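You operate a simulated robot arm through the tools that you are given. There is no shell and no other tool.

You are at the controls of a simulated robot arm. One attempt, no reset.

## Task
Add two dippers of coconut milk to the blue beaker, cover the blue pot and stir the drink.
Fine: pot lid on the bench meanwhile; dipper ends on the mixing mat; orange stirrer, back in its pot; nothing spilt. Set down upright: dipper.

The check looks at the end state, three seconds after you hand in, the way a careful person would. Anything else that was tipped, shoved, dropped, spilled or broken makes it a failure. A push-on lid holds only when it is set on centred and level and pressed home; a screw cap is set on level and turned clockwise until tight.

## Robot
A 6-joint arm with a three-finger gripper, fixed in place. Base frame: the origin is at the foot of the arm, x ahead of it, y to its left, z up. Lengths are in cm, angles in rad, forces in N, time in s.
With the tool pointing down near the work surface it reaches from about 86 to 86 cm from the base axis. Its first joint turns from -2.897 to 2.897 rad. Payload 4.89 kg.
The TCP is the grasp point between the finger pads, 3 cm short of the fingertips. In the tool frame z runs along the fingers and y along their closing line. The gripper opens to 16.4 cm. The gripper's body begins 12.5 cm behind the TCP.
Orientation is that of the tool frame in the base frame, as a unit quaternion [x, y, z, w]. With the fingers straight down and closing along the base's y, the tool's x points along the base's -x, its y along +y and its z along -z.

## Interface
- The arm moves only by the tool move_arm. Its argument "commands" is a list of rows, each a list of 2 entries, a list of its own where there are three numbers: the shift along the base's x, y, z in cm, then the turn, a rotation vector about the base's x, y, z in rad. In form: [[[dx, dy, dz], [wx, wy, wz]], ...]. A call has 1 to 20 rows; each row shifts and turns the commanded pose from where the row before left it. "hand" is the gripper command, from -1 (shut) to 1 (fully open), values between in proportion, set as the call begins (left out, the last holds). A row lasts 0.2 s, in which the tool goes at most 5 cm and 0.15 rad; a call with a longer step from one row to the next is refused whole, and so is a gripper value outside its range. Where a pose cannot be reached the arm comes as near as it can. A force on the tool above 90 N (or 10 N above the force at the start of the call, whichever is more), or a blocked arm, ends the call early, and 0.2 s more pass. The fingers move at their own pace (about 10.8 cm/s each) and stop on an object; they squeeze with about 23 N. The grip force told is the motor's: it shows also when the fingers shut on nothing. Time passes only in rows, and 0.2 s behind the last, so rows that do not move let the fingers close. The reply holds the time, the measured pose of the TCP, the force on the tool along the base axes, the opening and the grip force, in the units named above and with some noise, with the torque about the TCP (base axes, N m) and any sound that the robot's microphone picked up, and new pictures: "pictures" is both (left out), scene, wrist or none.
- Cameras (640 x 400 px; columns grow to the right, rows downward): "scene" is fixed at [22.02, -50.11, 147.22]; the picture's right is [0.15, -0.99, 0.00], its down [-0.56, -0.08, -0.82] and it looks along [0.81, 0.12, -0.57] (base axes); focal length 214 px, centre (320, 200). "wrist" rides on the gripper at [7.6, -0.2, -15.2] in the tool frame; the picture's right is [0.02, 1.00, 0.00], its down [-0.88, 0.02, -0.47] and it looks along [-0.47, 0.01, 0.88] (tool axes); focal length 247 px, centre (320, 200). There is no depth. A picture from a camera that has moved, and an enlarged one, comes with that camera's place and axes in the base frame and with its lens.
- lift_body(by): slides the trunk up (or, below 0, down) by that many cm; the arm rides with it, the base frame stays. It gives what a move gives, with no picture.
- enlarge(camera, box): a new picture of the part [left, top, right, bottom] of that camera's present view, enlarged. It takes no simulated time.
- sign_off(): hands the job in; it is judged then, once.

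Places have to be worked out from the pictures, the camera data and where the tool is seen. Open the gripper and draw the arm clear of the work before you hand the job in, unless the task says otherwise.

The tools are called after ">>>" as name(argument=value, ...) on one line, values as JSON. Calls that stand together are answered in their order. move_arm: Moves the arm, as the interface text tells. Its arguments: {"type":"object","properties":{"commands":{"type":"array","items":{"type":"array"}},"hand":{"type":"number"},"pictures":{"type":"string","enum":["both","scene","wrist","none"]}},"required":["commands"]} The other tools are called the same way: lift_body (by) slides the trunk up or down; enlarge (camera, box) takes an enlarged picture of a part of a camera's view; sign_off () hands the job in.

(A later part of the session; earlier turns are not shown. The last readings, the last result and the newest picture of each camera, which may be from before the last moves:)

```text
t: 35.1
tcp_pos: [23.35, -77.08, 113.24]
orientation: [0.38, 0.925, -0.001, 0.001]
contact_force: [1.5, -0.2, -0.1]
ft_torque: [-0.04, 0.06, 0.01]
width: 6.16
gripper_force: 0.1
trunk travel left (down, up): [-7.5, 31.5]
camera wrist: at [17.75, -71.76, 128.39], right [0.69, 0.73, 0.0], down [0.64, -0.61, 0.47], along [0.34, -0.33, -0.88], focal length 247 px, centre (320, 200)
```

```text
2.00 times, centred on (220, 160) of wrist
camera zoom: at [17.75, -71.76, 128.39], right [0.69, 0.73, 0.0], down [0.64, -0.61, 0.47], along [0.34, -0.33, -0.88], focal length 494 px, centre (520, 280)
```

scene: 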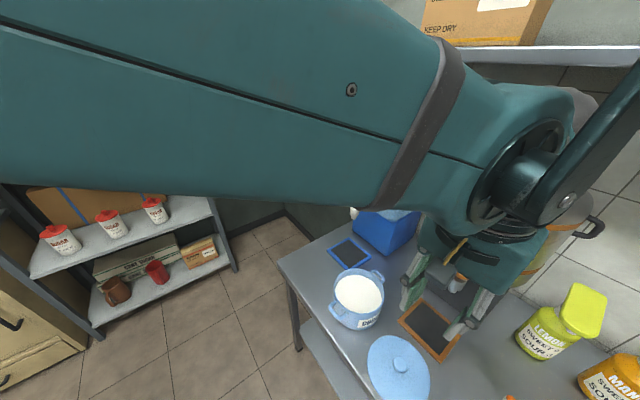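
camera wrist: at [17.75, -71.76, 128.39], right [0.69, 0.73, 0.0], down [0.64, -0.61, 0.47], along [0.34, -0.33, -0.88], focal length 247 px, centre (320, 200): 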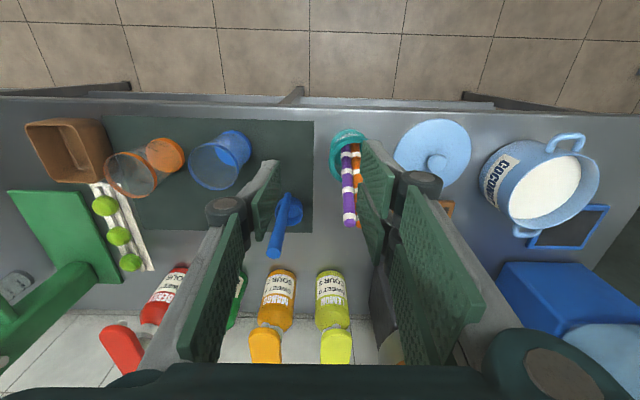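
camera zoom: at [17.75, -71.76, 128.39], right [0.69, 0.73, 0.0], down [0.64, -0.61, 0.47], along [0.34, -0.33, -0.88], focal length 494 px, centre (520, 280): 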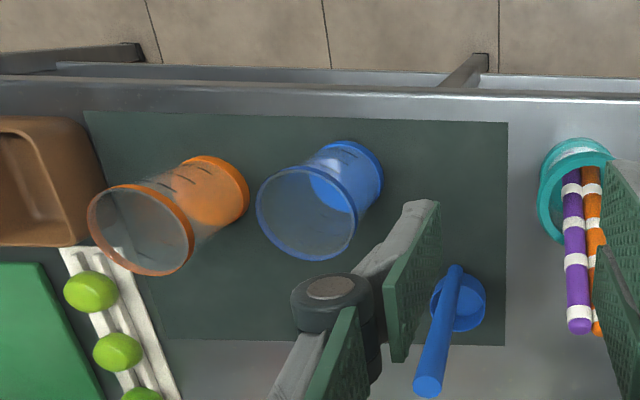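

The beaker axis is about (16.2, -93.3), rim z≈91; the dipper handle at (30.3, -93.1), cup toward azimuth ≈-24°. I plan to grip the handle with the closing line along the cup direction, so I turn about z by -1.21 rad while moving above the handle.

>>> move_arm(commands=[[[0.77, -1.78, 0], [0, 0, -0.134]], [[0.77, -1.78, 0], [0, 0, -0.134]], [[0.77, -1.78, 0], [0, 0, -0.134]], [[0.77, -1.78, 0], [0, 0, -0.134]], [[0.77, -1.78, 0], [0, 0, -0.134]], [[0.77, -1.78, 0], [0, 0, -0.134]], [[0.77, -1.78, 0], [0, 0, -0.134]], [[0.77, -1.78, 0], [0, 0, -0.134]], [[0.77, -1.78, 0], [0, 0, -0.134]], [[0, 0, 0], [0, 0, 0]]])

```text
t: 37.3
tcp_pos: [30.26, -93.09, 113.11]
orientation: [0.838, 0.546, 0.0, 0.0]
contact_force: [-0.8, 0.1, 0.0]
ft_torque: [0.01, -0.02, 0.03]
width: 6.14
gripper_force: 0.1
trunk travel left (down, up): [-7.5, 31.5]
camera wrist: at [33.17, -85.98, 128.41], right [0.92, -0.39, 0.0], down [-0.34, -0.81, 0.47], along [-0.18, -0.44, -0.88], focal length 247 px, centre (320, 200)
```

scene: 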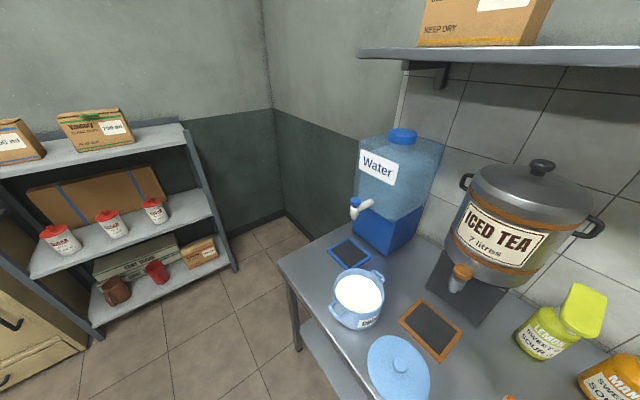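
wrist: 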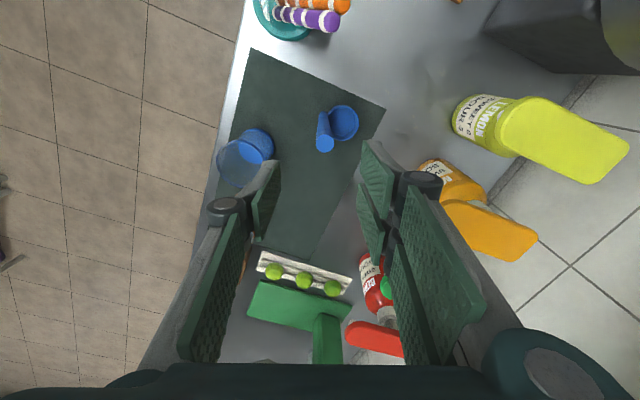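

Reach is fine here. I zoom on the dipper to check alignment.

>>> enlarge(camera="wrist", box=[200, 60, 420, 200])

```text
2.86 times, centred on (310, 130) of wrist
camera zoom: at [33.17, -85.98, 128.41], right [0.92, -0.39, 0.0], down [-0.34, -0.81, 0.47], along [-0.18, -0.44, -0.88], focal length 706 px, centre (349, 400)
```

zoom: 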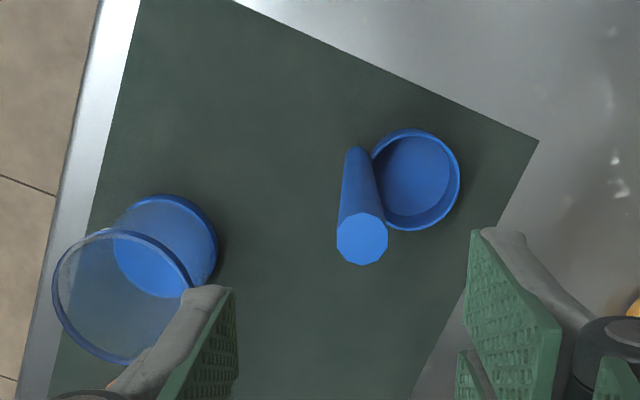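

The handle is at about (30.7, -93.3), 0.45 cm to the right of the tool axis; the cup is 3.6 cm from it toward azimuth ≈-32°. I correct and descend around the handle to TCP z≈96.

>>> move_arm(commands=[[[0.22, -0.1, -3], [0, 0, 0]], [[0.22, -0.1, -3], [0, 0, 0]], [[0, 0, -3], [0, 0, 0]], [[0, 0, -3], [0, 0, 0]], [[0, 0, -2.5], [0, 0, 0]], [[0, 0, -1.5], [0, 0, 0]], [[0, 0, -1], [0, 0, 0]], [[0, 0, 0], [0, 0, 0]]])

>>> enlarge(camera="wrist", box=[200, 60, 440, 260])

```text
t: 39.1
tcp_pos: [30.8, -93.25, 96.04]
orientation: [0.838, 0.546, -0.001, 0.001]
contact_force: [-0.2, 0.1, -0.4]
ft_torque: [-0.01, -0.01, -0.02]
width: 6.18
gripper_force: 0.2
trunk travel left (down, up): [-7.5, 31.5]
camera wrist: at [33.6, -86.12, 111.37], right [0.92, -0.38, 0.0], down [-0.34, -0.81, 0.47], along [-0.18, -0.44, -0.88], focal length 247 px, centre (320, 200)
```

scene: 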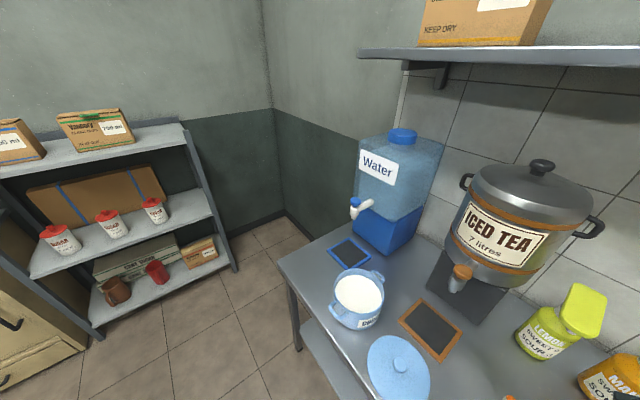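
wrist: 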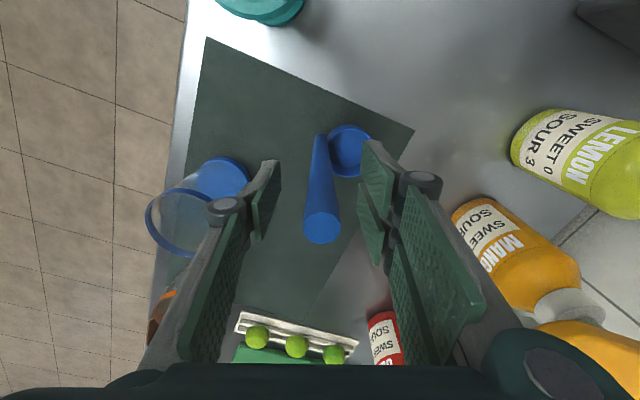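

```text
2.00 times, centred on (320, 160) of wrist
camera zoom: at [33.6, -86.12, 111.37], right [0.92, -0.38, 0.0], down [-0.34, -0.81, 0.47], along [-0.18, -0.44, -0.88], focal length 494 px, centre (320, 280)
```

zoom: 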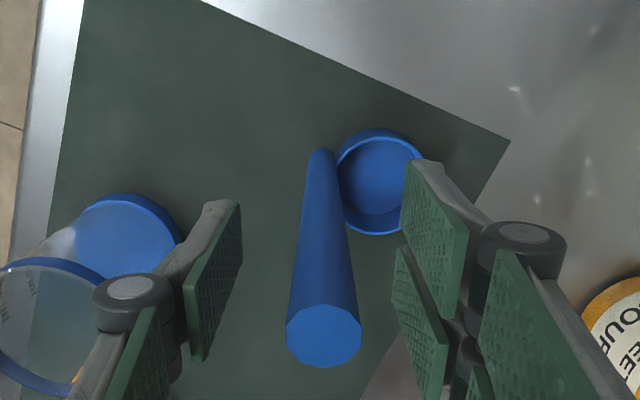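

The handle stands centred between the pads. I close the gripper.

>>> move_arm(commands=[[[0, 0, 0], [0, 0, 0]], [[0, 0, 0], [0, 0, 0]], [[0, 0, 0], [0, 0, 0]], [[0, 0, 0], [0, 0, 0]]], hand=-1, pictures="wrist")

>>> enlarge(camera="wrist", box=[200, 60, 440, 260])

```text
t: 40.1
tcp_pos: [30.81, -93.18, 96.21]
orientation: [0.838, 0.546, -0.001, 0.001]
contact_force: [0.7, 0.5, -0.3]
ft_torque: [0.02, 0.0, -0.01]
width: 1.76
gripper_force: 23.2
trunk travel left (down, up): [-7.5, 31.5]
camera wrist: at [33.6, -86.12, 111.39], right [0.92, -0.38, 0.0], down [-0.34, -0.81, 0.47], along [-0.18, -0.44, -0.88], focal length 247 px, centre (320, 200)
```

wrist: 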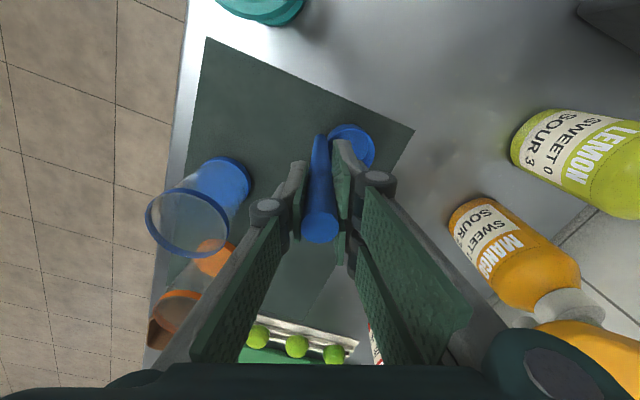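

```text
2.00 times, centred on (320, 160) of wrist
camera zoom: at [33.6, -86.12, 111.39], right [0.92, -0.38, 0.0], down [-0.34, -0.81, 0.47], along [-0.18, -0.44, -0.88], focal length 494 px, centre (320, 280)
```

zoom: 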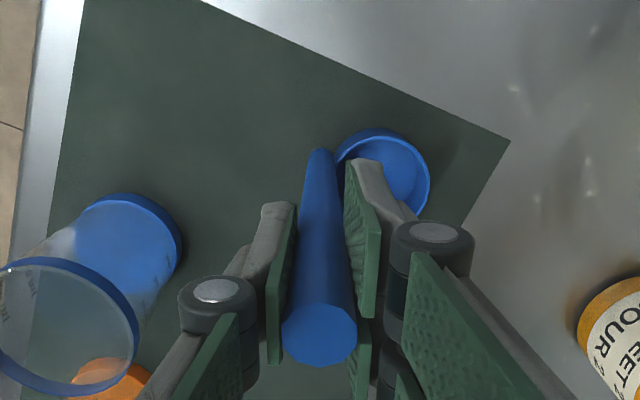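

The handle is held (1.76 cm wide). I lift straight up to clear everything.

>>> move_arm(commands=[[[0, 0, 0.5], [0, 0, 0]], [[0, 0, 1.5], [0, 0, 0]], [[0, 0, 2], [0, 0, 0]], [[0, 0, 3], [0, 0, 0]], [[0, 0, 3], [0, 0, 0]], [[0, 0, 3], [0, 0, 0]], [[0, 0, 3], [0, 0, 0]], [[0, 0, 2], [0, 0, 0]], [[0, 0, 2], [0, 0, 0]], [[0, 0, 0], [0, 0, 0]]], pictures="wrist")

>>> enlarge(camera="wrist", box=[200, 60, 440, 260])

```text
t: 42.3
tcp_pos: [30.82, -93.21, 116.24]
orientation: [0.838, 0.546, -0.001, 0.0]
contact_force: [0.4, -0.3, -1.2]
ft_torque: [-0.02, 0.03, 0.04]
width: 1.77
gripper_force: 22.8
trunk travel left (down, up): [-7.5, 31.5]
camera wrist: at [33.68, -86.14, 131.43], right [0.92, -0.38, 0.0], down [-0.34, -0.81, 0.47], along [-0.18, -0.44, -0.88], focal length 247 px, centre (320, 200)
```

wrist: 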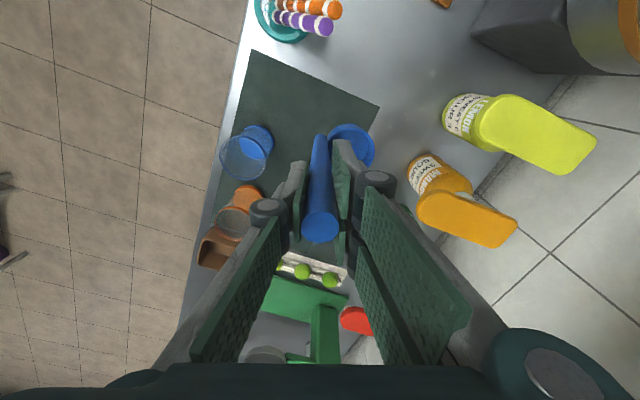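

```text
2.00 times, centred on (320, 160) of wrist
camera zoom: at [33.68, -86.14, 131.43], right [0.92, -0.38, 0.0], down [-0.34, -0.81, 0.47], along [-0.18, -0.44, -0.88], focal length 494 px, centre (320, 280)
```

zoom: 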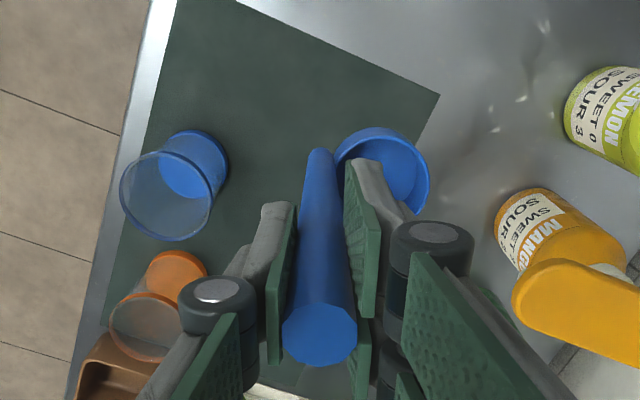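

Dipper lifted without slipping; in the hand the cup is 3.4 cm toward tool +y. I move it back from the wall and across to above the pot.

>>> move_arm(commands=[[[-1, 1.5, 0], [0, 0, 0]], [[-1.5, 2.5, 0], [0, 0, 0]], [[-1, 3, 0], [0, 0, 0]], [[1, 3, 0], [0, 0, 0]], [[2, 3, 0], [0, 0, 0]], [[2.5, 3, 0], [0, 0, 0]], [[3, 3, 0], [0, 0, 0]], [[3, 3, 0], [0, 0, 0]], [[3, 3, 0], [0, 0, 0]], [[3, 3, 0], [0, 0, 0]], [[3, 3, 0], [0, 0, 0]], [[3, 3, 0], [0, 0, 0]], [[3, 3, 0], [0, 0, 0]], [[2.3, 2.1, 0], [0, 0, 0]], [[0, 0, 0], [0, 0, 0]]])

>>> enlarge(camera="wrist", box=[200, 20, 480, 260])

```text
t: 45.5
tcp_pos: [56.01, -54.21, 116.13]
orientation: [0.838, 0.546, -0.001, 0.0]
contact_force: [0.2, 0.3, -1.1]
ft_torque: [-0.01, -0.01, -0.01]
width: 1.78
gripper_force: 23.4
trunk travel left (down, up): [-7.5, 31.5]
camera wrist: at [58.91, -47.03, 131.45], right [0.92, -0.38, 0.0], down [-0.34, -0.81, 0.47], along [-0.18, -0.44, -0.88], focal length 247 px, centre (320, 200)
```

scene: 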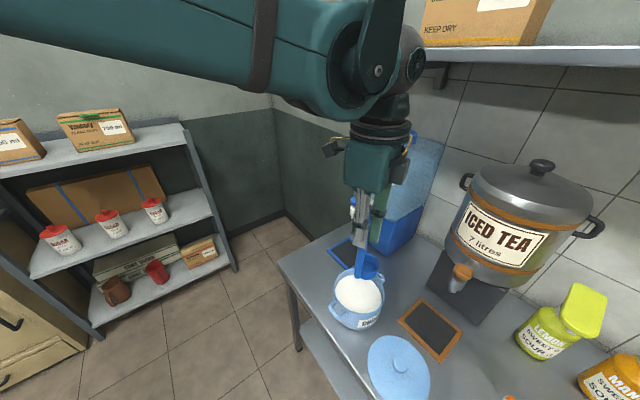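
wrist: 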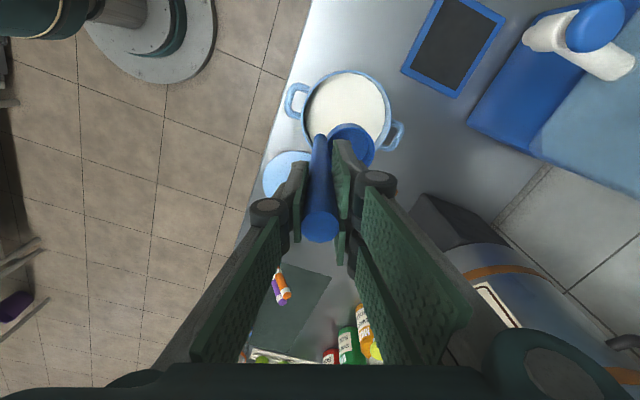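

```text
1.67 times, centred on (340, 140) of wrist
camera zoom: at [58.91, -47.03, 131.45], right [0.92, -0.38, 0.0], down [-0.34, -0.81, 0.47], along [-0.18, -0.44, -0.88], focal length 412 px, centre (287, 300)
```

zoom: 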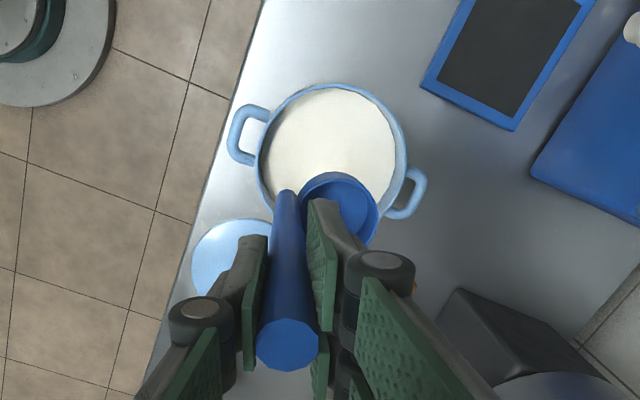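

The dipper hangs near the pot; I measure the pot's centre again from the scene camera before dipping.

>>> enlarge(camera="scene", box=[310, 240, 430, 340])

>>> enlarge(camera="wrist", box=[270, 50, 420, 170])

```text
4.00 times, centred on (370, 290) of scene
camera zoom: at [22.02, -50.11, 147.22], right [0.15, -0.99, 0.0], down [-0.56, -0.08, -0.82], along [0.81, 0.12, -0.57], focal length 858 px, centre (120, -160)
```

zoom: 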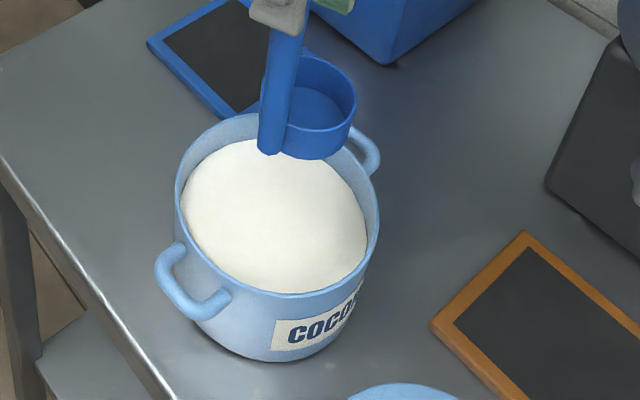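

```text
3.33 times, centred on (345, 110) of wrist
camera zoom: at [58.91, -47.03, 131.45], right [0.92, -0.38, 0.0], down [-0.34, -0.81, 0.47], along [-0.18, -0.44, -0.88], focal length 823 px, centre (237, 500)
```

zoom: 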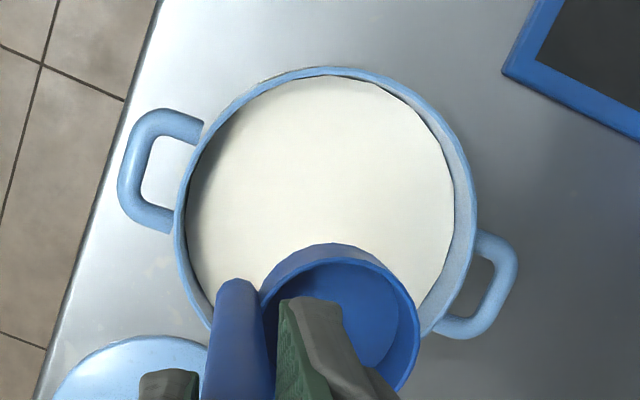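

Correcting for perspective, the pot centre is (59.4, -55.4), rim z≈91, milk about 1.4 cm lower. I shift 1 cm and lower the dipper straight in until the cup rim is ~1.5 cm under the surface.

>>> move_arm(commands=[[[0.5, -0.05, 0], [0, 0, 0]], [[0.5, -0.05, 0], [0, 0, 0]], [[0, 0, -2], [0, 0, 0]], [[0, 0, -3], [0, 0, 0]], [[0, 0, -2.5], [0, 0, 0]], [[0, 0, -1.5], [0, 0, 0]], [[0, 0, 0], [0, 0, 0]]])

>>> enlarge(camera="scene", box=[310, 240, 430, 340])

>>> enlarge(camera="wrist", box=[260, 50, 420, 200])

```text
t: 47.1
tcp_pos: [57.1, -54.27, 107.09]
orientation: [0.837, 0.547, -0.001, 0.001]
contact_force: [0.2, -0.3, -1.6]
ft_torque: [0.0, 0.04, 0.01]
width: 1.79
gripper_force: 23.2
trunk travel left (down, up): [-7.5, 31.5]
camera wrist: at [59.93, -47.14, 122.35], right [0.92, -0.38, 0.0], down [-0.34, -0.81, 0.47], along [-0.18, -0.44, -0.88], focal length 247 px, centre (320, 200)
```

scene: 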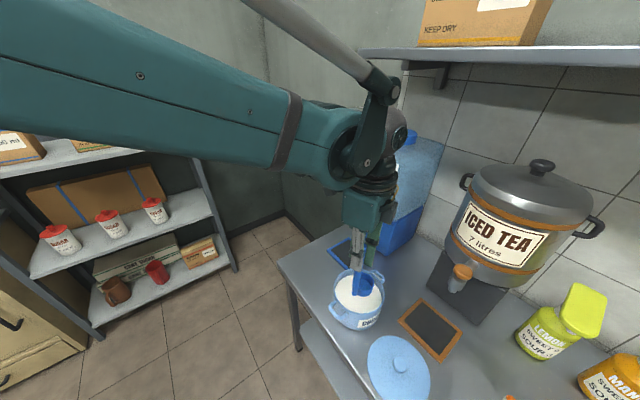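
wrist: 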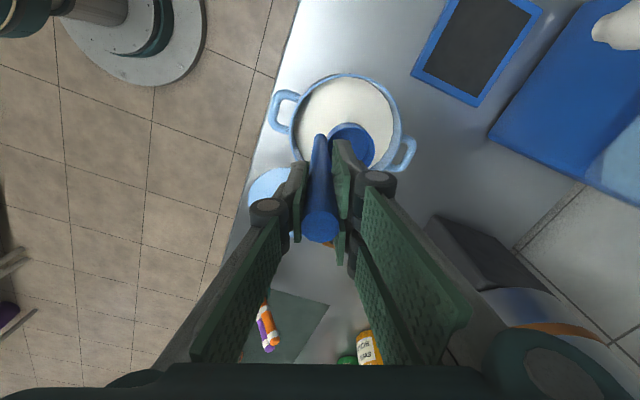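

```text
4.00 times, centred on (370, 290) of scene
camera zoom: at [22.02, -50.11, 147.22], right [0.15, -0.99, 0.0], down [-0.56, -0.08, -0.82], along [0.81, 0.12, -0.57], focal length 858 px, centre (120, -160)
```

zoom: 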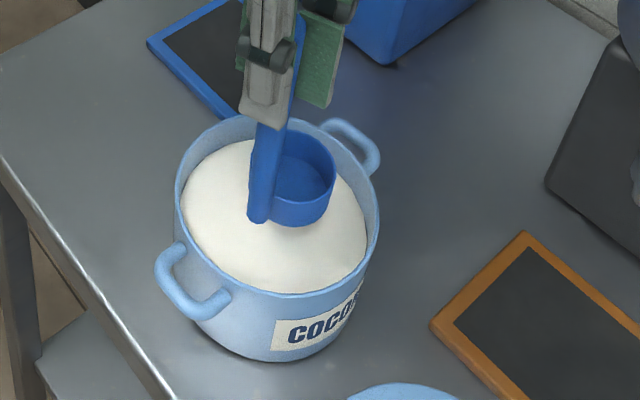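

```text
2.67 times, centred on (340, 125) of wrist
camera zoom: at [59.93, -47.14, 122.35], right [0.92, -0.38, 0.0], down [-0.34, -0.81, 0.47], along [-0.18, -0.44, -0.88], focal length 659 px, centre (267, 400)
```

zoom: 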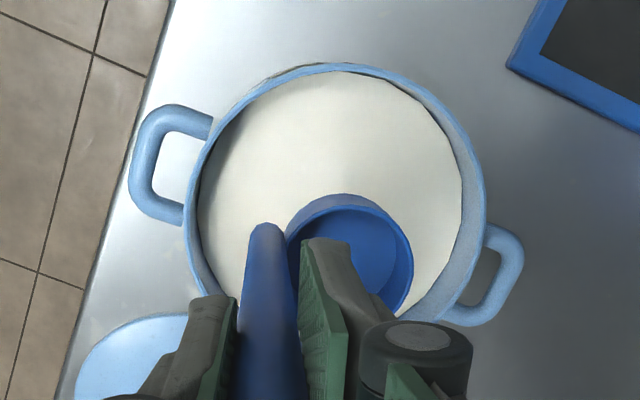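

The cup hangs inside the rim's outline, just above the milk. I lower it slowly another 7.5 cm.

>>> move_arm(commands=[[[0, 0, -1], [0, 0, 0]], [[0, 0, -1], [0, 0, 0]], [[0, 0, -1], [0, 0, 0]], [[0, 0, -1], [0, 0, 0]], [[0, 0, -1], [0, 0, 0]], [[0, 0, -1], [0, 0, 0]], [[0, 0, -0.8], [0, 0, 0]], [[0, 0, -0.7], [0, 0, 0]], [[0, 0, 0], [0, 0, 0]], [[0, 0, 0], [0, 0, 0]]], pictures="wrist")

>>> enlarge(camera="scene", box=[310, 240, 430, 340])

>>> enlarge(camera="wrist", box=[260, 50, 420, 200])

```text
t: 49.3
tcp_pos: [57.12, -54.25, 99.61]
orientation: [0.838, 0.546, -0.001, 0.001]
contact_force: [0.3, 0.0, -1.9]
ft_torque: [-0.01, 0.0, 0.01]
width: 1.75
gripper_force: 23.1
trunk travel left (down, up): [-7.5, 31.5]
camera wrist: at [59.92, -47.14, 114.92], right [0.92, -0.38, 0.0], down [-0.34, -0.81, 0.47], along [-0.18, -0.44, -0.88], focal length 247 px, centre (320, 200)
```

wrist: 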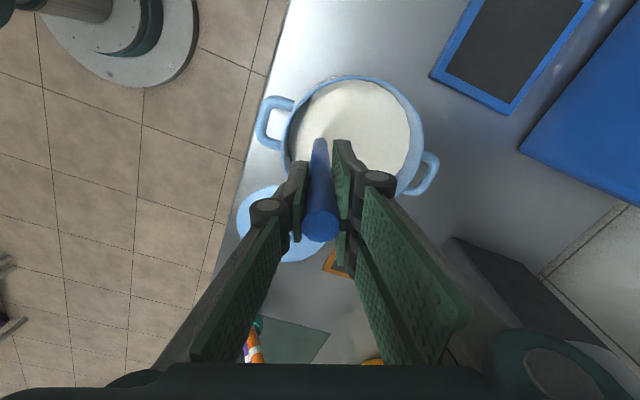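

```text
4.00 times, centred on (370, 290) of scene
camera zoom: at [22.02, -50.11, 147.22], right [0.15, -0.99, 0.0], down [-0.56, -0.08, -0.82], along [0.81, 0.12, -0.57], focal length 858 px, centre (120, -160)
```

zoom: 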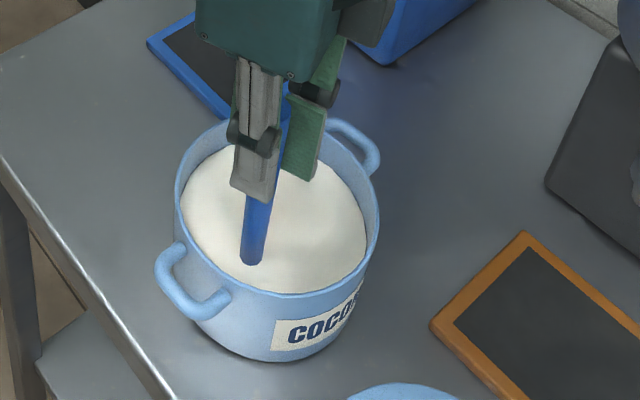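

```text
2.67 times, centred on (340, 125) of wrist
camera zoom: at [59.92, -47.14, 114.92], right [0.92, -0.38, 0.0], down [-0.34, -0.81, 0.47], along [-0.18, -0.44, -0.88], focal length 659 px, centre (267, 400)
```

zoom: 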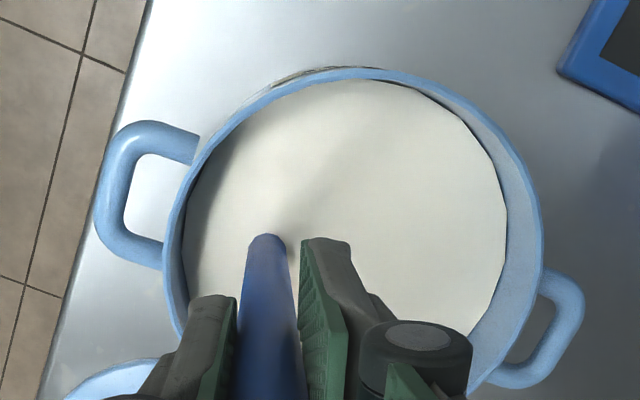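

The cup is fully submerged. I raise it slowly and vertically.

>>> move_arm(commands=[[[0, 0, 0.3], [0, 0, 0]], [[0, 0, 0.6], [0, 0, 0]], [[0, 0, 0.8], [0, 0, 0]], [[0, 0, 0.8], [0, 0, 0]], [[0, 0, 0.8], [0, 0, 0]], [[0, 0, 0.8], [0, 0, 0]], [[0, 0, 0.8], [0, 0, 0]], [[0, 0, 0.8], [0, 0, 0]], [[0, 0, 0.8], [0, 0, 0]], [[0, 0, 0.8], [0, 0, 0]], [[0, 0, 0.8], [0, 0, 0]], [[0, 0, 0.4], [0, 0, 0]], [[0, 0, 0], [0, 0, 0]]], pictures="wrist")

>>> enlarge(camera="scene", box=[310, 240, 430, 340])

>>> enlarge(camera="wrist", box=[260, 50, 420, 200])

```text
t: 52.1
tcp_pos: [57.05, -54.17, 108.16]
orientation: [0.838, 0.546, 0.0, 0.001]
contact_force: [-0.2, -0.6, -1.0]
ft_torque: [0.03, 0.01, -0.03]
width: 1.76
gripper_force: 23.4
trunk travel left (down, up): [-7.5, 31.5]
camera wrist: at [59.93, -47.1, 123.43], right [0.92, -0.38, 0.0], down [-0.34, -0.81, 0.47], along [-0.18, -0.44, -0.88], focal length 247 px, centre (320, 200)
```

wrist: 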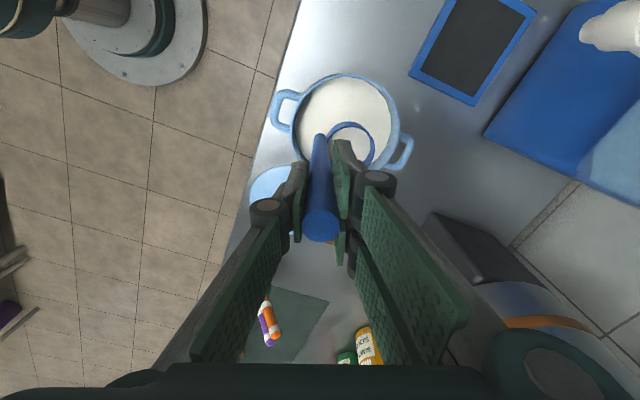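

```text
4.00 times, centred on (370, 290) of scene
camera zoom: at [22.02, -50.11, 147.22], right [0.15, -0.99, 0.0], down [-0.56, -0.08, -0.82], along [0.81, 0.12, -0.57], focal length 858 px, centre (120, -160)
```

zoom: 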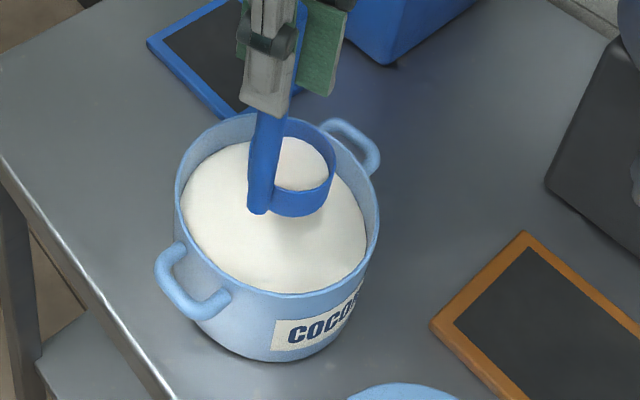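

```text
2.67 times, centred on (340, 125) of wrist
camera zoom: at [59.93, -47.1, 123.43], right [0.92, -0.38, 0.0], down [-0.34, -0.81, 0.47], along [-0.18, -0.44, -0.88], focal length 659 px, centre (267, 400)
```

zoom: 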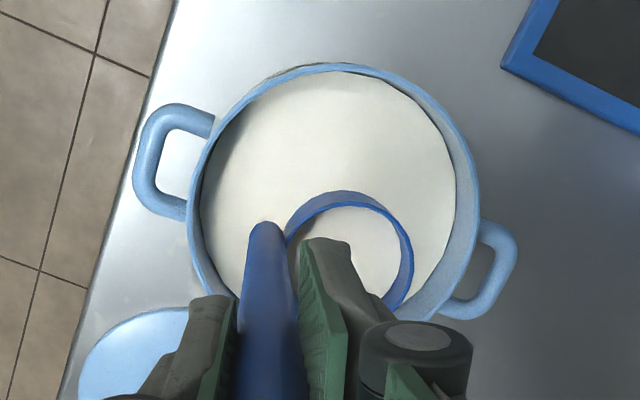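

The dipper came up full, with a little margin below its rim. I raise further, then start the slow carry toward the beaker while yawing the cup toward the robot side.

>>> move_arm(commands=[[[0, 0, 0.5], [0, 0, 0]], [[0, 0, 1], [0, 0, 0]], [[0, 0, 1.6], [0, 0, 0]], [[0, 0, 2], [0, 0, 0]], [[0, 0, 2], [0, 0, 0]], [[0, 0, 1.6], [0, 0, 0]], [[0, 0, 1], [0, 0, 0.03]], [[-0.35, -0.36, 0.3], [0, 0, 0.06]], [[-0.7, -0.73, 0], [0, 0, 0.08]], [[-1.1, -1.16, 0], [0, 0, 0.08]], [[-1.4, -1.45, 0], [0, 0, 0.08]], [[-1.4, -1.45, 0], [0, 0, 0.08]], [[-1.4, -1.45, 0], [0, 0, 0.08]], [[-1.4, -1.45, 0], [0, 0, 0.08]], [[-1.4, -1.45, 0], [0, 0, 0.08]], [[-1.4, -1.45, 0], [0, 0, 0.08]], [[-1.4, -1.45, 0], [0, 0, 0.08]], [[-1.1, -1.16, 0], [0, 0, 0.08]], [[-0.7, -0.73, 0], [0, 0, 0.06]], [[-0.35, -0.36, 0], [0, 0, 0.03]]])

>>> enlarge(camera="wrist", box=[240, 90, 420, 210])

```text
t: 56.3
tcp_pos: [43.01, -68.86, 118.12]
orientation: [0.482, 0.876, 0.0, 0.001]
contact_force: [-0.1, 0.0, -1.1]
ft_torque: [-0.04, 0.05, 0.03]
width: 1.77
gripper_force: 22.4
trunk travel left (down, up): [-7.5, 31.5]
camera wrist: at [38.63, -62.5, 133.41], right [0.83, 0.55, 0.0], down [0.49, -0.73, 0.47], along [0.26, -0.4, -0.88], focal length 247 px, centre (320, 200)
```

scene: 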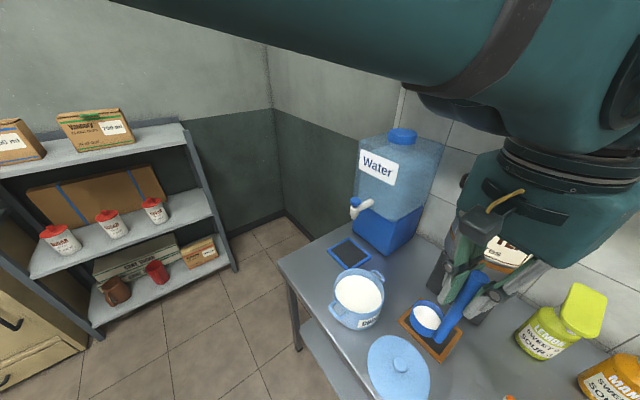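
wrist: 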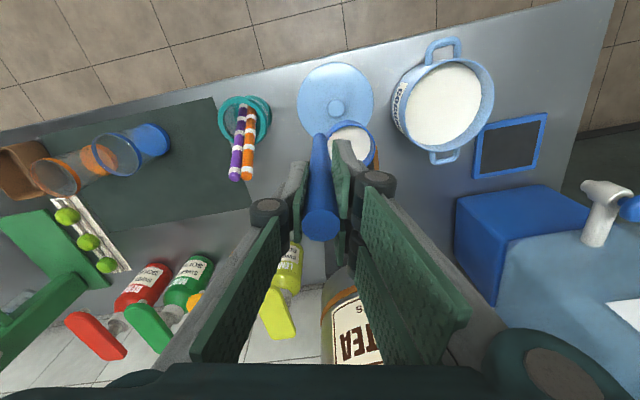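

```text
3.33 times, centred on (330, 150) of wrist
camera zoom: at [38.63, -62.5, 133.41], right [0.83, 0.55, 0.0], down [0.49, -0.73, 0.47], along [0.26, -0.4, -0.88], focal length 823 px, centre (287, 367)
```

zoom: 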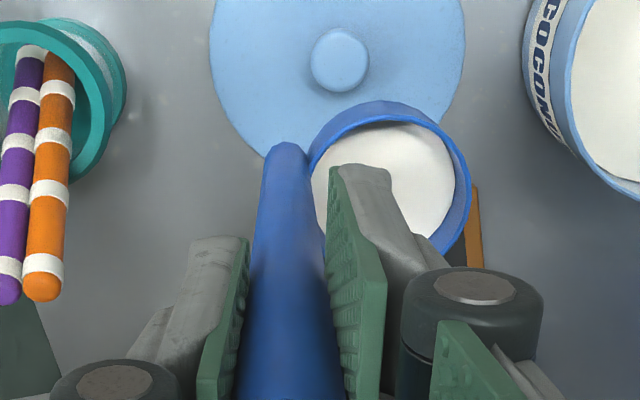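

Milk is steady in the cup. I carry on to above the beaker, finishing the yaw.

>>> move_arm(commands=[[[-0.34, -0.36, 0], [0, 0, 0.02]], [[-0.69, -0.73, 0], [0, 0, 0.07]], [[-1.23, -1.31, 0], [0, 0, 0.07]], [[-1.65, -1.75, 0], [0, 0, 0.07]], [[-1.65, -1.75, 0], [0, 0, 0.07]], [[-1.65, -1.75, 0], [0, 0, 0.07]], [[-1.65, -1.75, 0], [0, 0, 0.07]], [[-1.65, -1.75, 0], [0, 0, 0.07]], [[-1.65, -1.75, 0], [0, 0, 0.07]], [[-1.65, -1.75, 0], [0, 0, 0.07]], [[-1.65, -1.75, 0], [0, 0, 0.07]], [[-1.65, -1.75, 0], [0, 0, 0.07]], [[-1.65, -1.75, 0], [0, 0, 0.07]], [[-1.65, -1.75, 0], [0, 0, 0.07]], [[-1.65, -1.75, 0], [0, 0, 0.07]], [[-1.65, -1.75, 0], [0, 0, 0.07]], [[-1.23, -1.31, 0], [0, 0, 0.07]], [[-0.69, -0.73, 0], [0, 0, 0.07]], [[-0.34, -0.36, 0], [0, 0, 0.02]], [[0, 0, 0], [0, 0, 0]]])

>>> enlarge(camera="wrist", box=[220, 60, 440, 220])

```text
t: 60.5
tcp_pos: [17.11, -96.49, 118.2]
orientation: [-0.112, 0.994, 0.001, 0.0]
contact_force: [0.4, 0.4, -1.0]
ft_torque: [0.02, -0.01, -0.01]
width: 1.76
gripper_force: 23.3
trunk travel left (down, up): [-7.5, 31.5]
camera wrist: at [9.49, -98.33, 133.44], right [-0.24, 0.97, 0.0], down [0.85, 0.21, 0.47], along [0.46, 0.12, -0.88], focal length 247 px, centre (320, 200)
```

scene: 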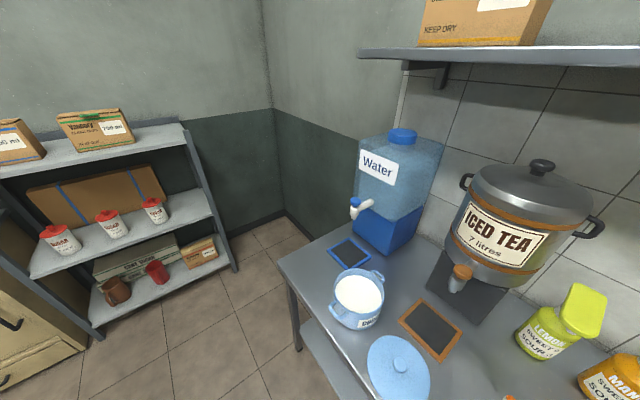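
wrist: 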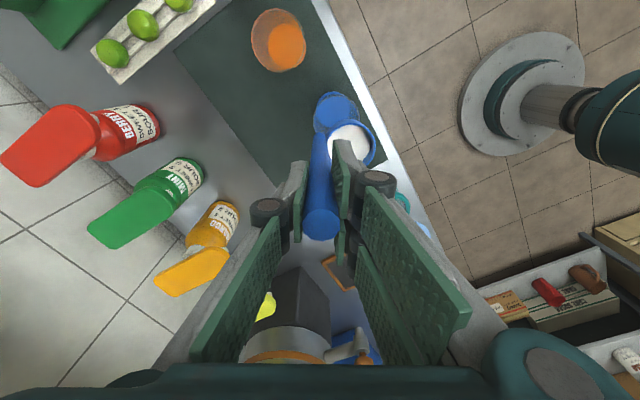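

```text
2.50 times, centred on (330, 140) of wrist
camera zoom: at [9.49, -98.33, 133.44], right [-0.24, 0.97, 0.0], down [0.85, 0.21, 0.47], along [0.46, 0.12, -0.88], focal length 617 px, centre (295, 350)
```

zoom: 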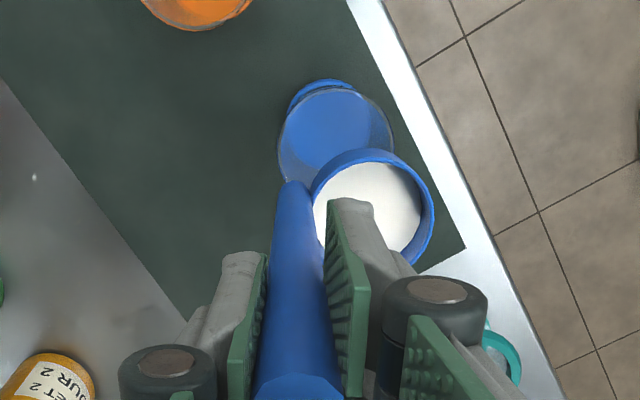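

Reached the beaker with milk intact. From this view the beaker's centre is about (16.4, -94.0) with radius 3.8; the cup lip is ~3.5 cm too far inward. I shift outward 2 cm and lower so that the cup's bottom stays just above the rim.

>>> move_arm(commands=[[[0, -0.3, -0.5], [0, 0, 0]], [[0, -0.5, -1], [0, 0, 0]], [[0.04, -0.5, -1.5], [0, 0, 0]], [[0, -0.4, -1.5], [0, 0, 0]], [[0, -0.3, -1.5], [0, 0, 0]], [[0, 0, -1.5], [0, 0, 0]], [[0, 0, -1], [0, 0, 0]], [[0, 0, -0.6], [0, 0, 0]], [[0, 0, 0], [0, 0, 0]]], pictures="wrist")

>>> enlarge(camera="wrist", box=[220, 60, 440, 220])

```text
t: 62.5
tcp_pos: [17.1, -98.45, 109.02]
orientation: [-0.112, 0.994, 0.0, 0.001]
contact_force: [0.6, 0.5, -1.7]
ft_torque: [-0.06, 0.01, 0.0]
width: 1.76
gripper_force: 23.4
trunk travel left (down, up): [-7.5, 31.5]
camera wrist: at [9.5, -100.23, 124.33], right [-0.24, 0.97, 0.0], down [0.85, 0.21, 0.47], along [0.46, 0.12, -0.88], focal length 247 px, centre (320, 200)
```

wrist: 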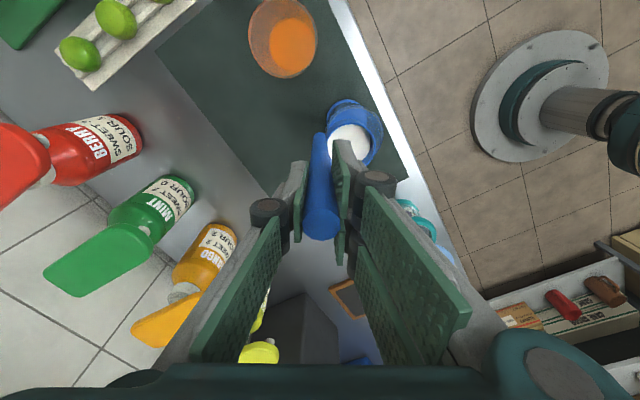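

```text
2.50 times, centred on (330, 140) of wrist
camera zoom: at [9.5, -100.23, 124.33], right [-0.24, 0.97, 0.0], down [0.85, 0.21, 0.47], along [0.46, 0.12, -0.88], focal length 617 px, centre (295, 350)
```

zoom: 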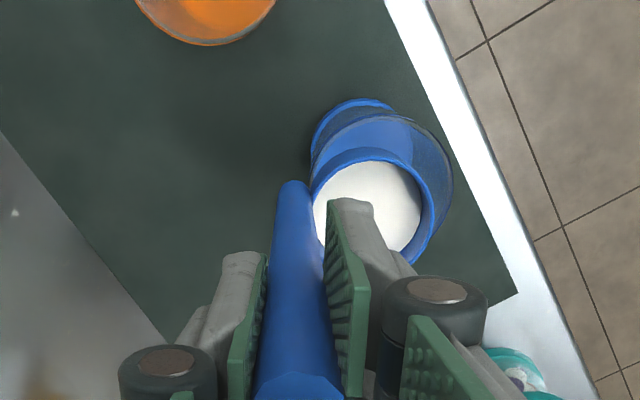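

The beaker centre is 4.3 cm along the cup direction from the handle, lip at 6.1 cm, so the lip is inside the opening. I tilt the first 0.5 rad while keeping the lip over the beaker.

>>> move_arm(commands=[[[-0.157, 0.937, 0.31], [-0.0986, -0.0165, 0]], [[-0.165, 0.986, 0.19], [-0.0986, -0.0165, 0]], [[-0.17, 1.016, 0.06], [-0.0986, -0.0165, 0]], [[-0.175, 1.045, -0.08], [-0.0986, -0.0165, 0]], [[-0.175, 1.045, -0.2], [-0.0986, -0.0165, 0]], [[0, 0, 0], [0, 0, 0]]])

>>> enlarge(camera="wrist", box=[220, 60, 440, 220])

```text
t: 63.9
tcp_pos: [16.21, -93.32, 109.34]
orientation: [-0.108, 0.963, -0.248, 0.015]
contact_force: [0.2, 0.2, -2.4]
ft_torque: [0.02, 0.01, -0.01]
width: 1.72
gripper_force: 23.1
trunk travel left (down, up): [-7.5, 31.5]
camera wrist: at [7.38, -87.92, 123.05], right [-0.22, 0.85, -0.48], down [0.82, 0.43, 0.38], along [0.53, -0.31, -0.79], focal length 247 px, centre (320, 200)
```

scene: 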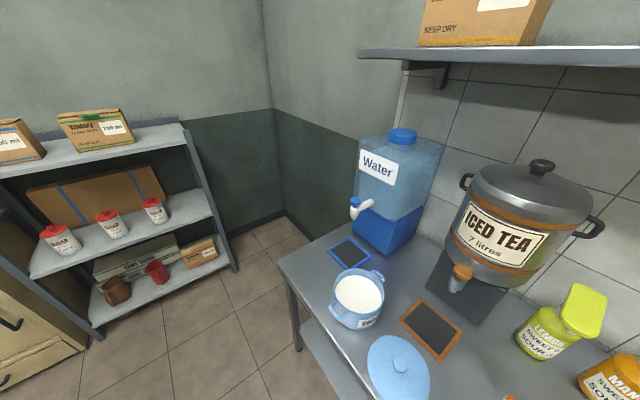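
wrist: 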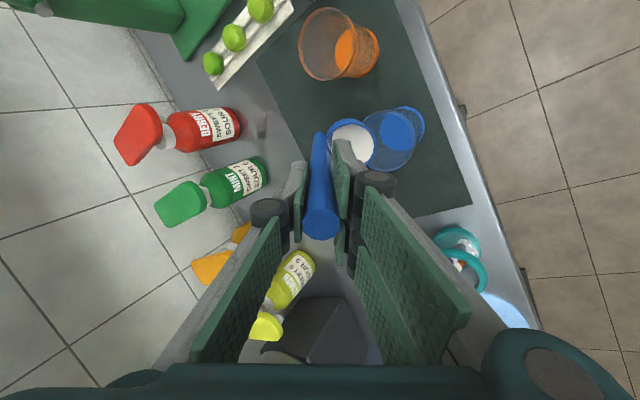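

```text
2.50 times, centred on (330, 140) of wrist
camera zoom: at [7.38, -87.92, 123.05], right [-0.22, 0.85, -0.48], down [0.82, 0.43, 0.38], along [0.53, -0.31, -0.79], focal length 617 px, centre (295, 350)
```

zoom: 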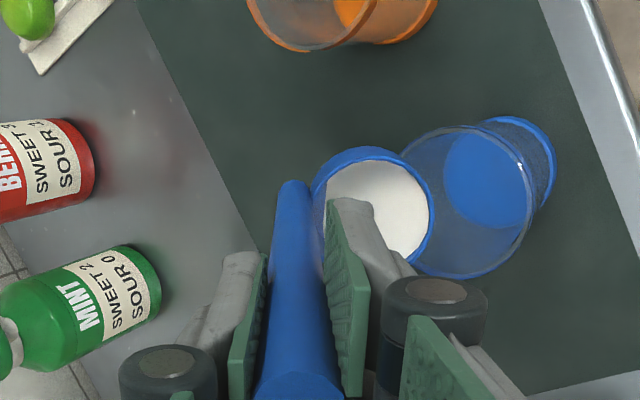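

The milk has just reached the lip, which sits above the beaker's opening. I keep tilting slowly to 0.9 rad with the lip held over the centre.

>>> move_arm(commands=[[[-0.11, 0.655, -0.05], [-0.0493, -0.00825, 0]], [[-0.11, 0.655, -0.05], [-0.0493, -0.00825, 0]], [[-0.108, 0.646, -0.115], [-0.0493, -0.00825, 0]], [[-0.108, 0.646, -0.115], [-0.0493, -0.00825, 0]], [[-0.105, 0.626, -0.175], [-0.0493, -0.00825, 0]], [[-0.105, 0.626, -0.175], [-0.0493, -0.00825, 0]], [[-0.102, 0.611, -0.245], [-0.0493, -0.00825, 0]], [[-0.102, 0.611, -0.245], [-0.0493, -0.00825, 0]], [[0, 0, 0], [0, 0, 0]]])

>>> enlarge(camera="wrist", box=[220, 60, 440, 220])

```text
t: 65.9
tcp_pos: [15.29, -88.4, 108.25]
orientation: [-0.1, 0.895, -0.434, 0.024]
contact_force: [0.3, 0.1, -1.0]
ft_torque: [0.08, 0.0, -0.01]
width: 1.74
gripper_force: 23.6
trunk travel left (down, up): [-7.5, 31.5]
camera wrist: at [5.73, -78.2, 118.12], right [-0.18, 0.6, -0.78], down [0.8, 0.55, 0.24], along [0.58, -0.58, -0.58], focal length 247 px, centre (320, 200)
```

scene: 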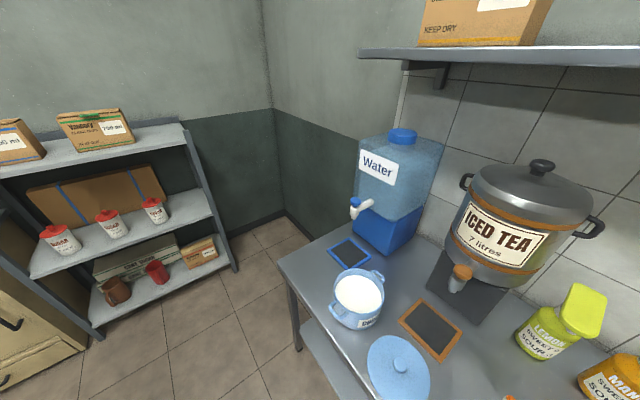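
wrist: 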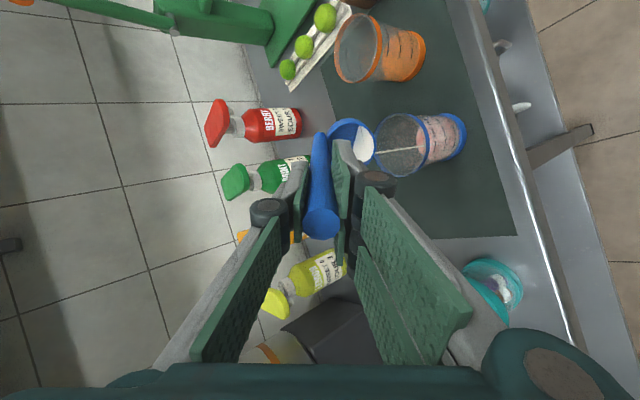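

```text
2.50 times, centred on (330, 140) of wrist
camera zoom: at [5.73, -78.2, 118.12], right [-0.18, 0.6, -0.78], down [0.8, 0.55, 0.24], along [0.58, -0.58, -0.58], focal length 617 px, centre (295, 350)
```

zoom: 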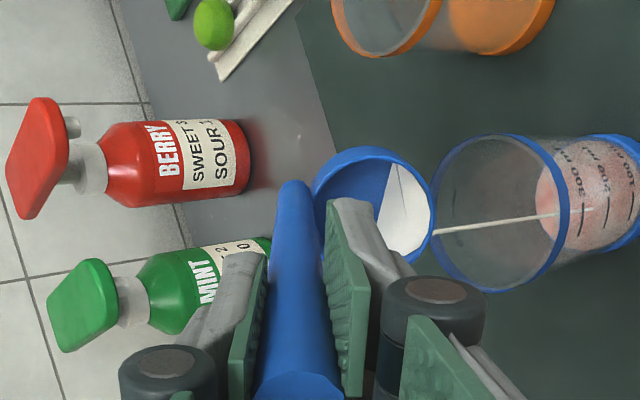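

The stream from the lip lands well inside the beaker. I continue tilting slowly to 1.3 rad.

>>> move_arm(commands=[[[0, 0, 0], [0, 0, 0]], [[-0.097, 0.582, -0.3], [-0.0493, -0.00825, 0]], [[-0.097, 0.582, -0.3], [-0.0493, -0.00825, 0]], [[-0.092, 0.552, -0.36], [-0.0493, -0.00825, 0]], [[-0.092, 0.552, -0.36], [-0.0493, -0.00825, 0]], [[-0.086, 0.513, -0.415], [-0.0493, -0.00825, 0]], [[-0.086, 0.513, -0.415], [-0.0493, -0.00825, 0]], [[-0.078, 0.468, -0.465], [-0.0493, -0.00825, 0]], [[-0.078, 0.468, -0.465], [-0.0493, -0.00825, 0]], [[0, 0, 0], [0, 0, 0]]], pictures="wrist")

>>> enlarge(camera="wrist", box=[260, 60, 500, 220])

```text
t: 68.1
tcp_pos: [14.51, -84.19, 105.09]
orientation: [-0.089, 0.792, -0.603, 0.033]
contact_force: [-0.6, 0.3, -0.7]
ft_torque: [0.09, 0.04, 0.01]
width: 1.72
gripper_force: 23.1
trunk travel left (down, up): [-7.5, 31.5]
camera wrist: at [4.55, -71.01, 109.76], right [-0.12, 0.25, -0.96], down [0.79, 0.61, 0.06], along [0.61, -0.75, -0.27], focal length 247 px, centre (320, 200)
```

wrist: 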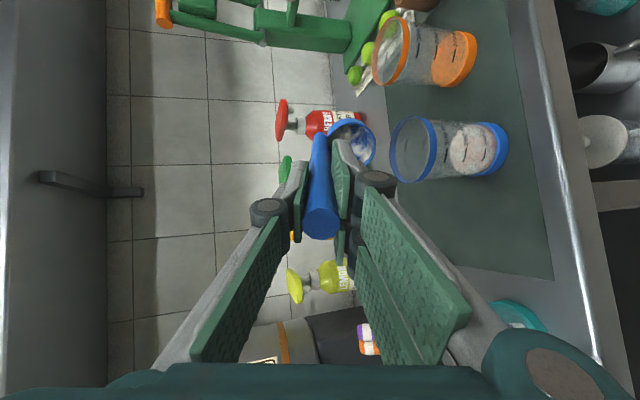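

```text
2.50 times, centred on (380, 140) of wrist
camera zoom: at [4.55, -71.01, 109.76], right [-0.12, 0.25, -0.96], down [0.79, 0.61, 0.06], along [0.61, -0.75, -0.27], focal length 617 px, centre (170, 350)
```

zoom: 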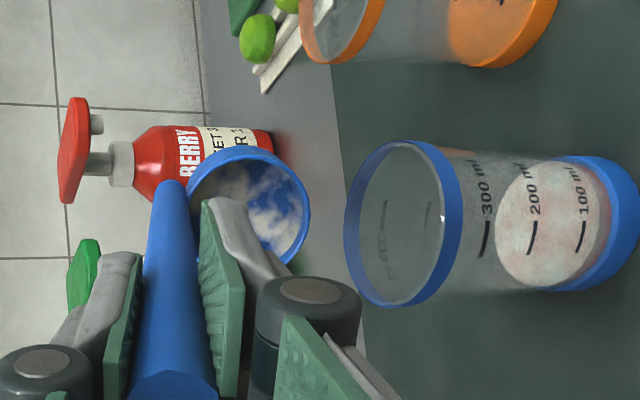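

Only a film is left in the cup; the drink rose to about 230 ml. I tilt to 1.7 rad to drain fully and wait.

>>> move_arm(commands=[[[-0.07, 0.419, -0.505], [-0.0493, -0.00825, 0]], [[-0.07, 0.419, -0.505], [-0.0493, -0.00825, 0]], [[-0.062, 0.37, -0.55], [-0.0493, -0.00825, 0]], [[-0.062, 0.37, -0.55], [-0.0493, -0.00825, 0]], [[-0.052, 0.31, -0.585], [-0.0493, -0.00825, 0]], [[-0.052, 0.31, -0.585], [-0.0493, -0.00825, 0]], [[-0.043, 0.256, -0.61], [-0.0493, -0.00825, 0]], [[-0.043, 0.256, -0.61], [-0.0493, -0.00825, 0]], [[0, 0, 0], [0, 0, 0]], [[0, 0, 0], [0, 0, 0]], [[0, 0, 0], [0, 0, 0]], [[0, 0, 0], [0, 0, 0]]], pictures="both")

>>> enlarge(camera="wrist", box=[260, 60, 540, 240])

```text
t: 70.7
tcp_pos: [15.27, -81.8, 102.1]
orientation: [-0.078, 0.705, -0.704, 0.037]
contact_force: [-0.3, -0.2, -1.1]
ft_torque: [0.11, 0.02, 0.04]
width: 1.72
gripper_force: 23.7
out of reach, approached as far as the arm can: row 5, 6, 7, 8
trunk travel left (down, up): [-7.5, 31.5]
camera wrist: at [5.08, -68.11, 102.87], right [-0.08, -0.01, -1.0], down [0.79, 0.61, -0.07], along [0.61, -0.79, -0.04], focal length 247 px, centre (320, 200)
```

scene: 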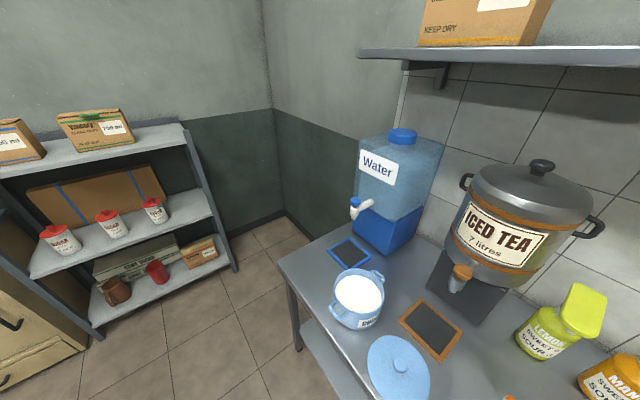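
wrist: 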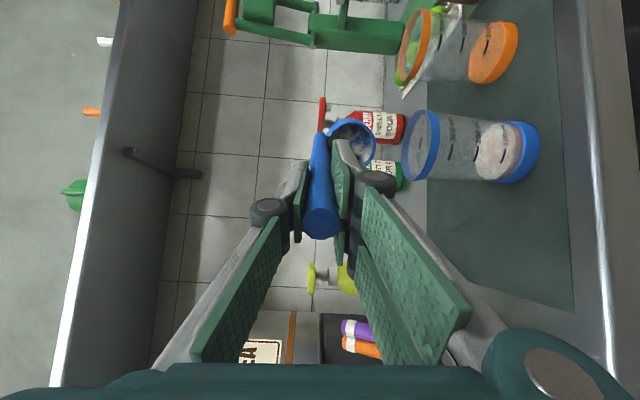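

```text
2.22 times, centred on (400, 150) of wrist
camera zoom: at [5.08, -68.11, 102.87], right [-0.08, -0.01, -1.0], down [0.79, 0.61, -0.07], along [0.61, -0.79, -0.04], focal length 549 px, centre (142, 311)
```

zoom: 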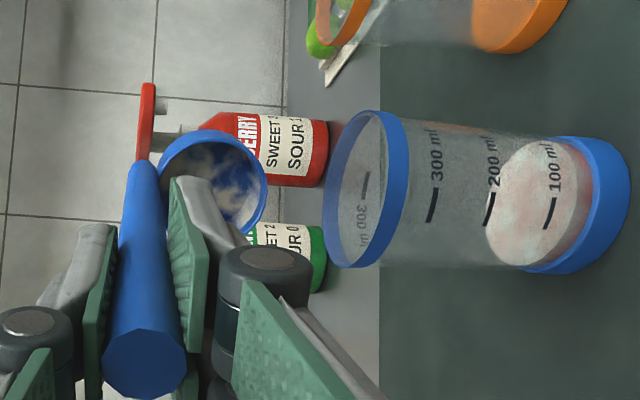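

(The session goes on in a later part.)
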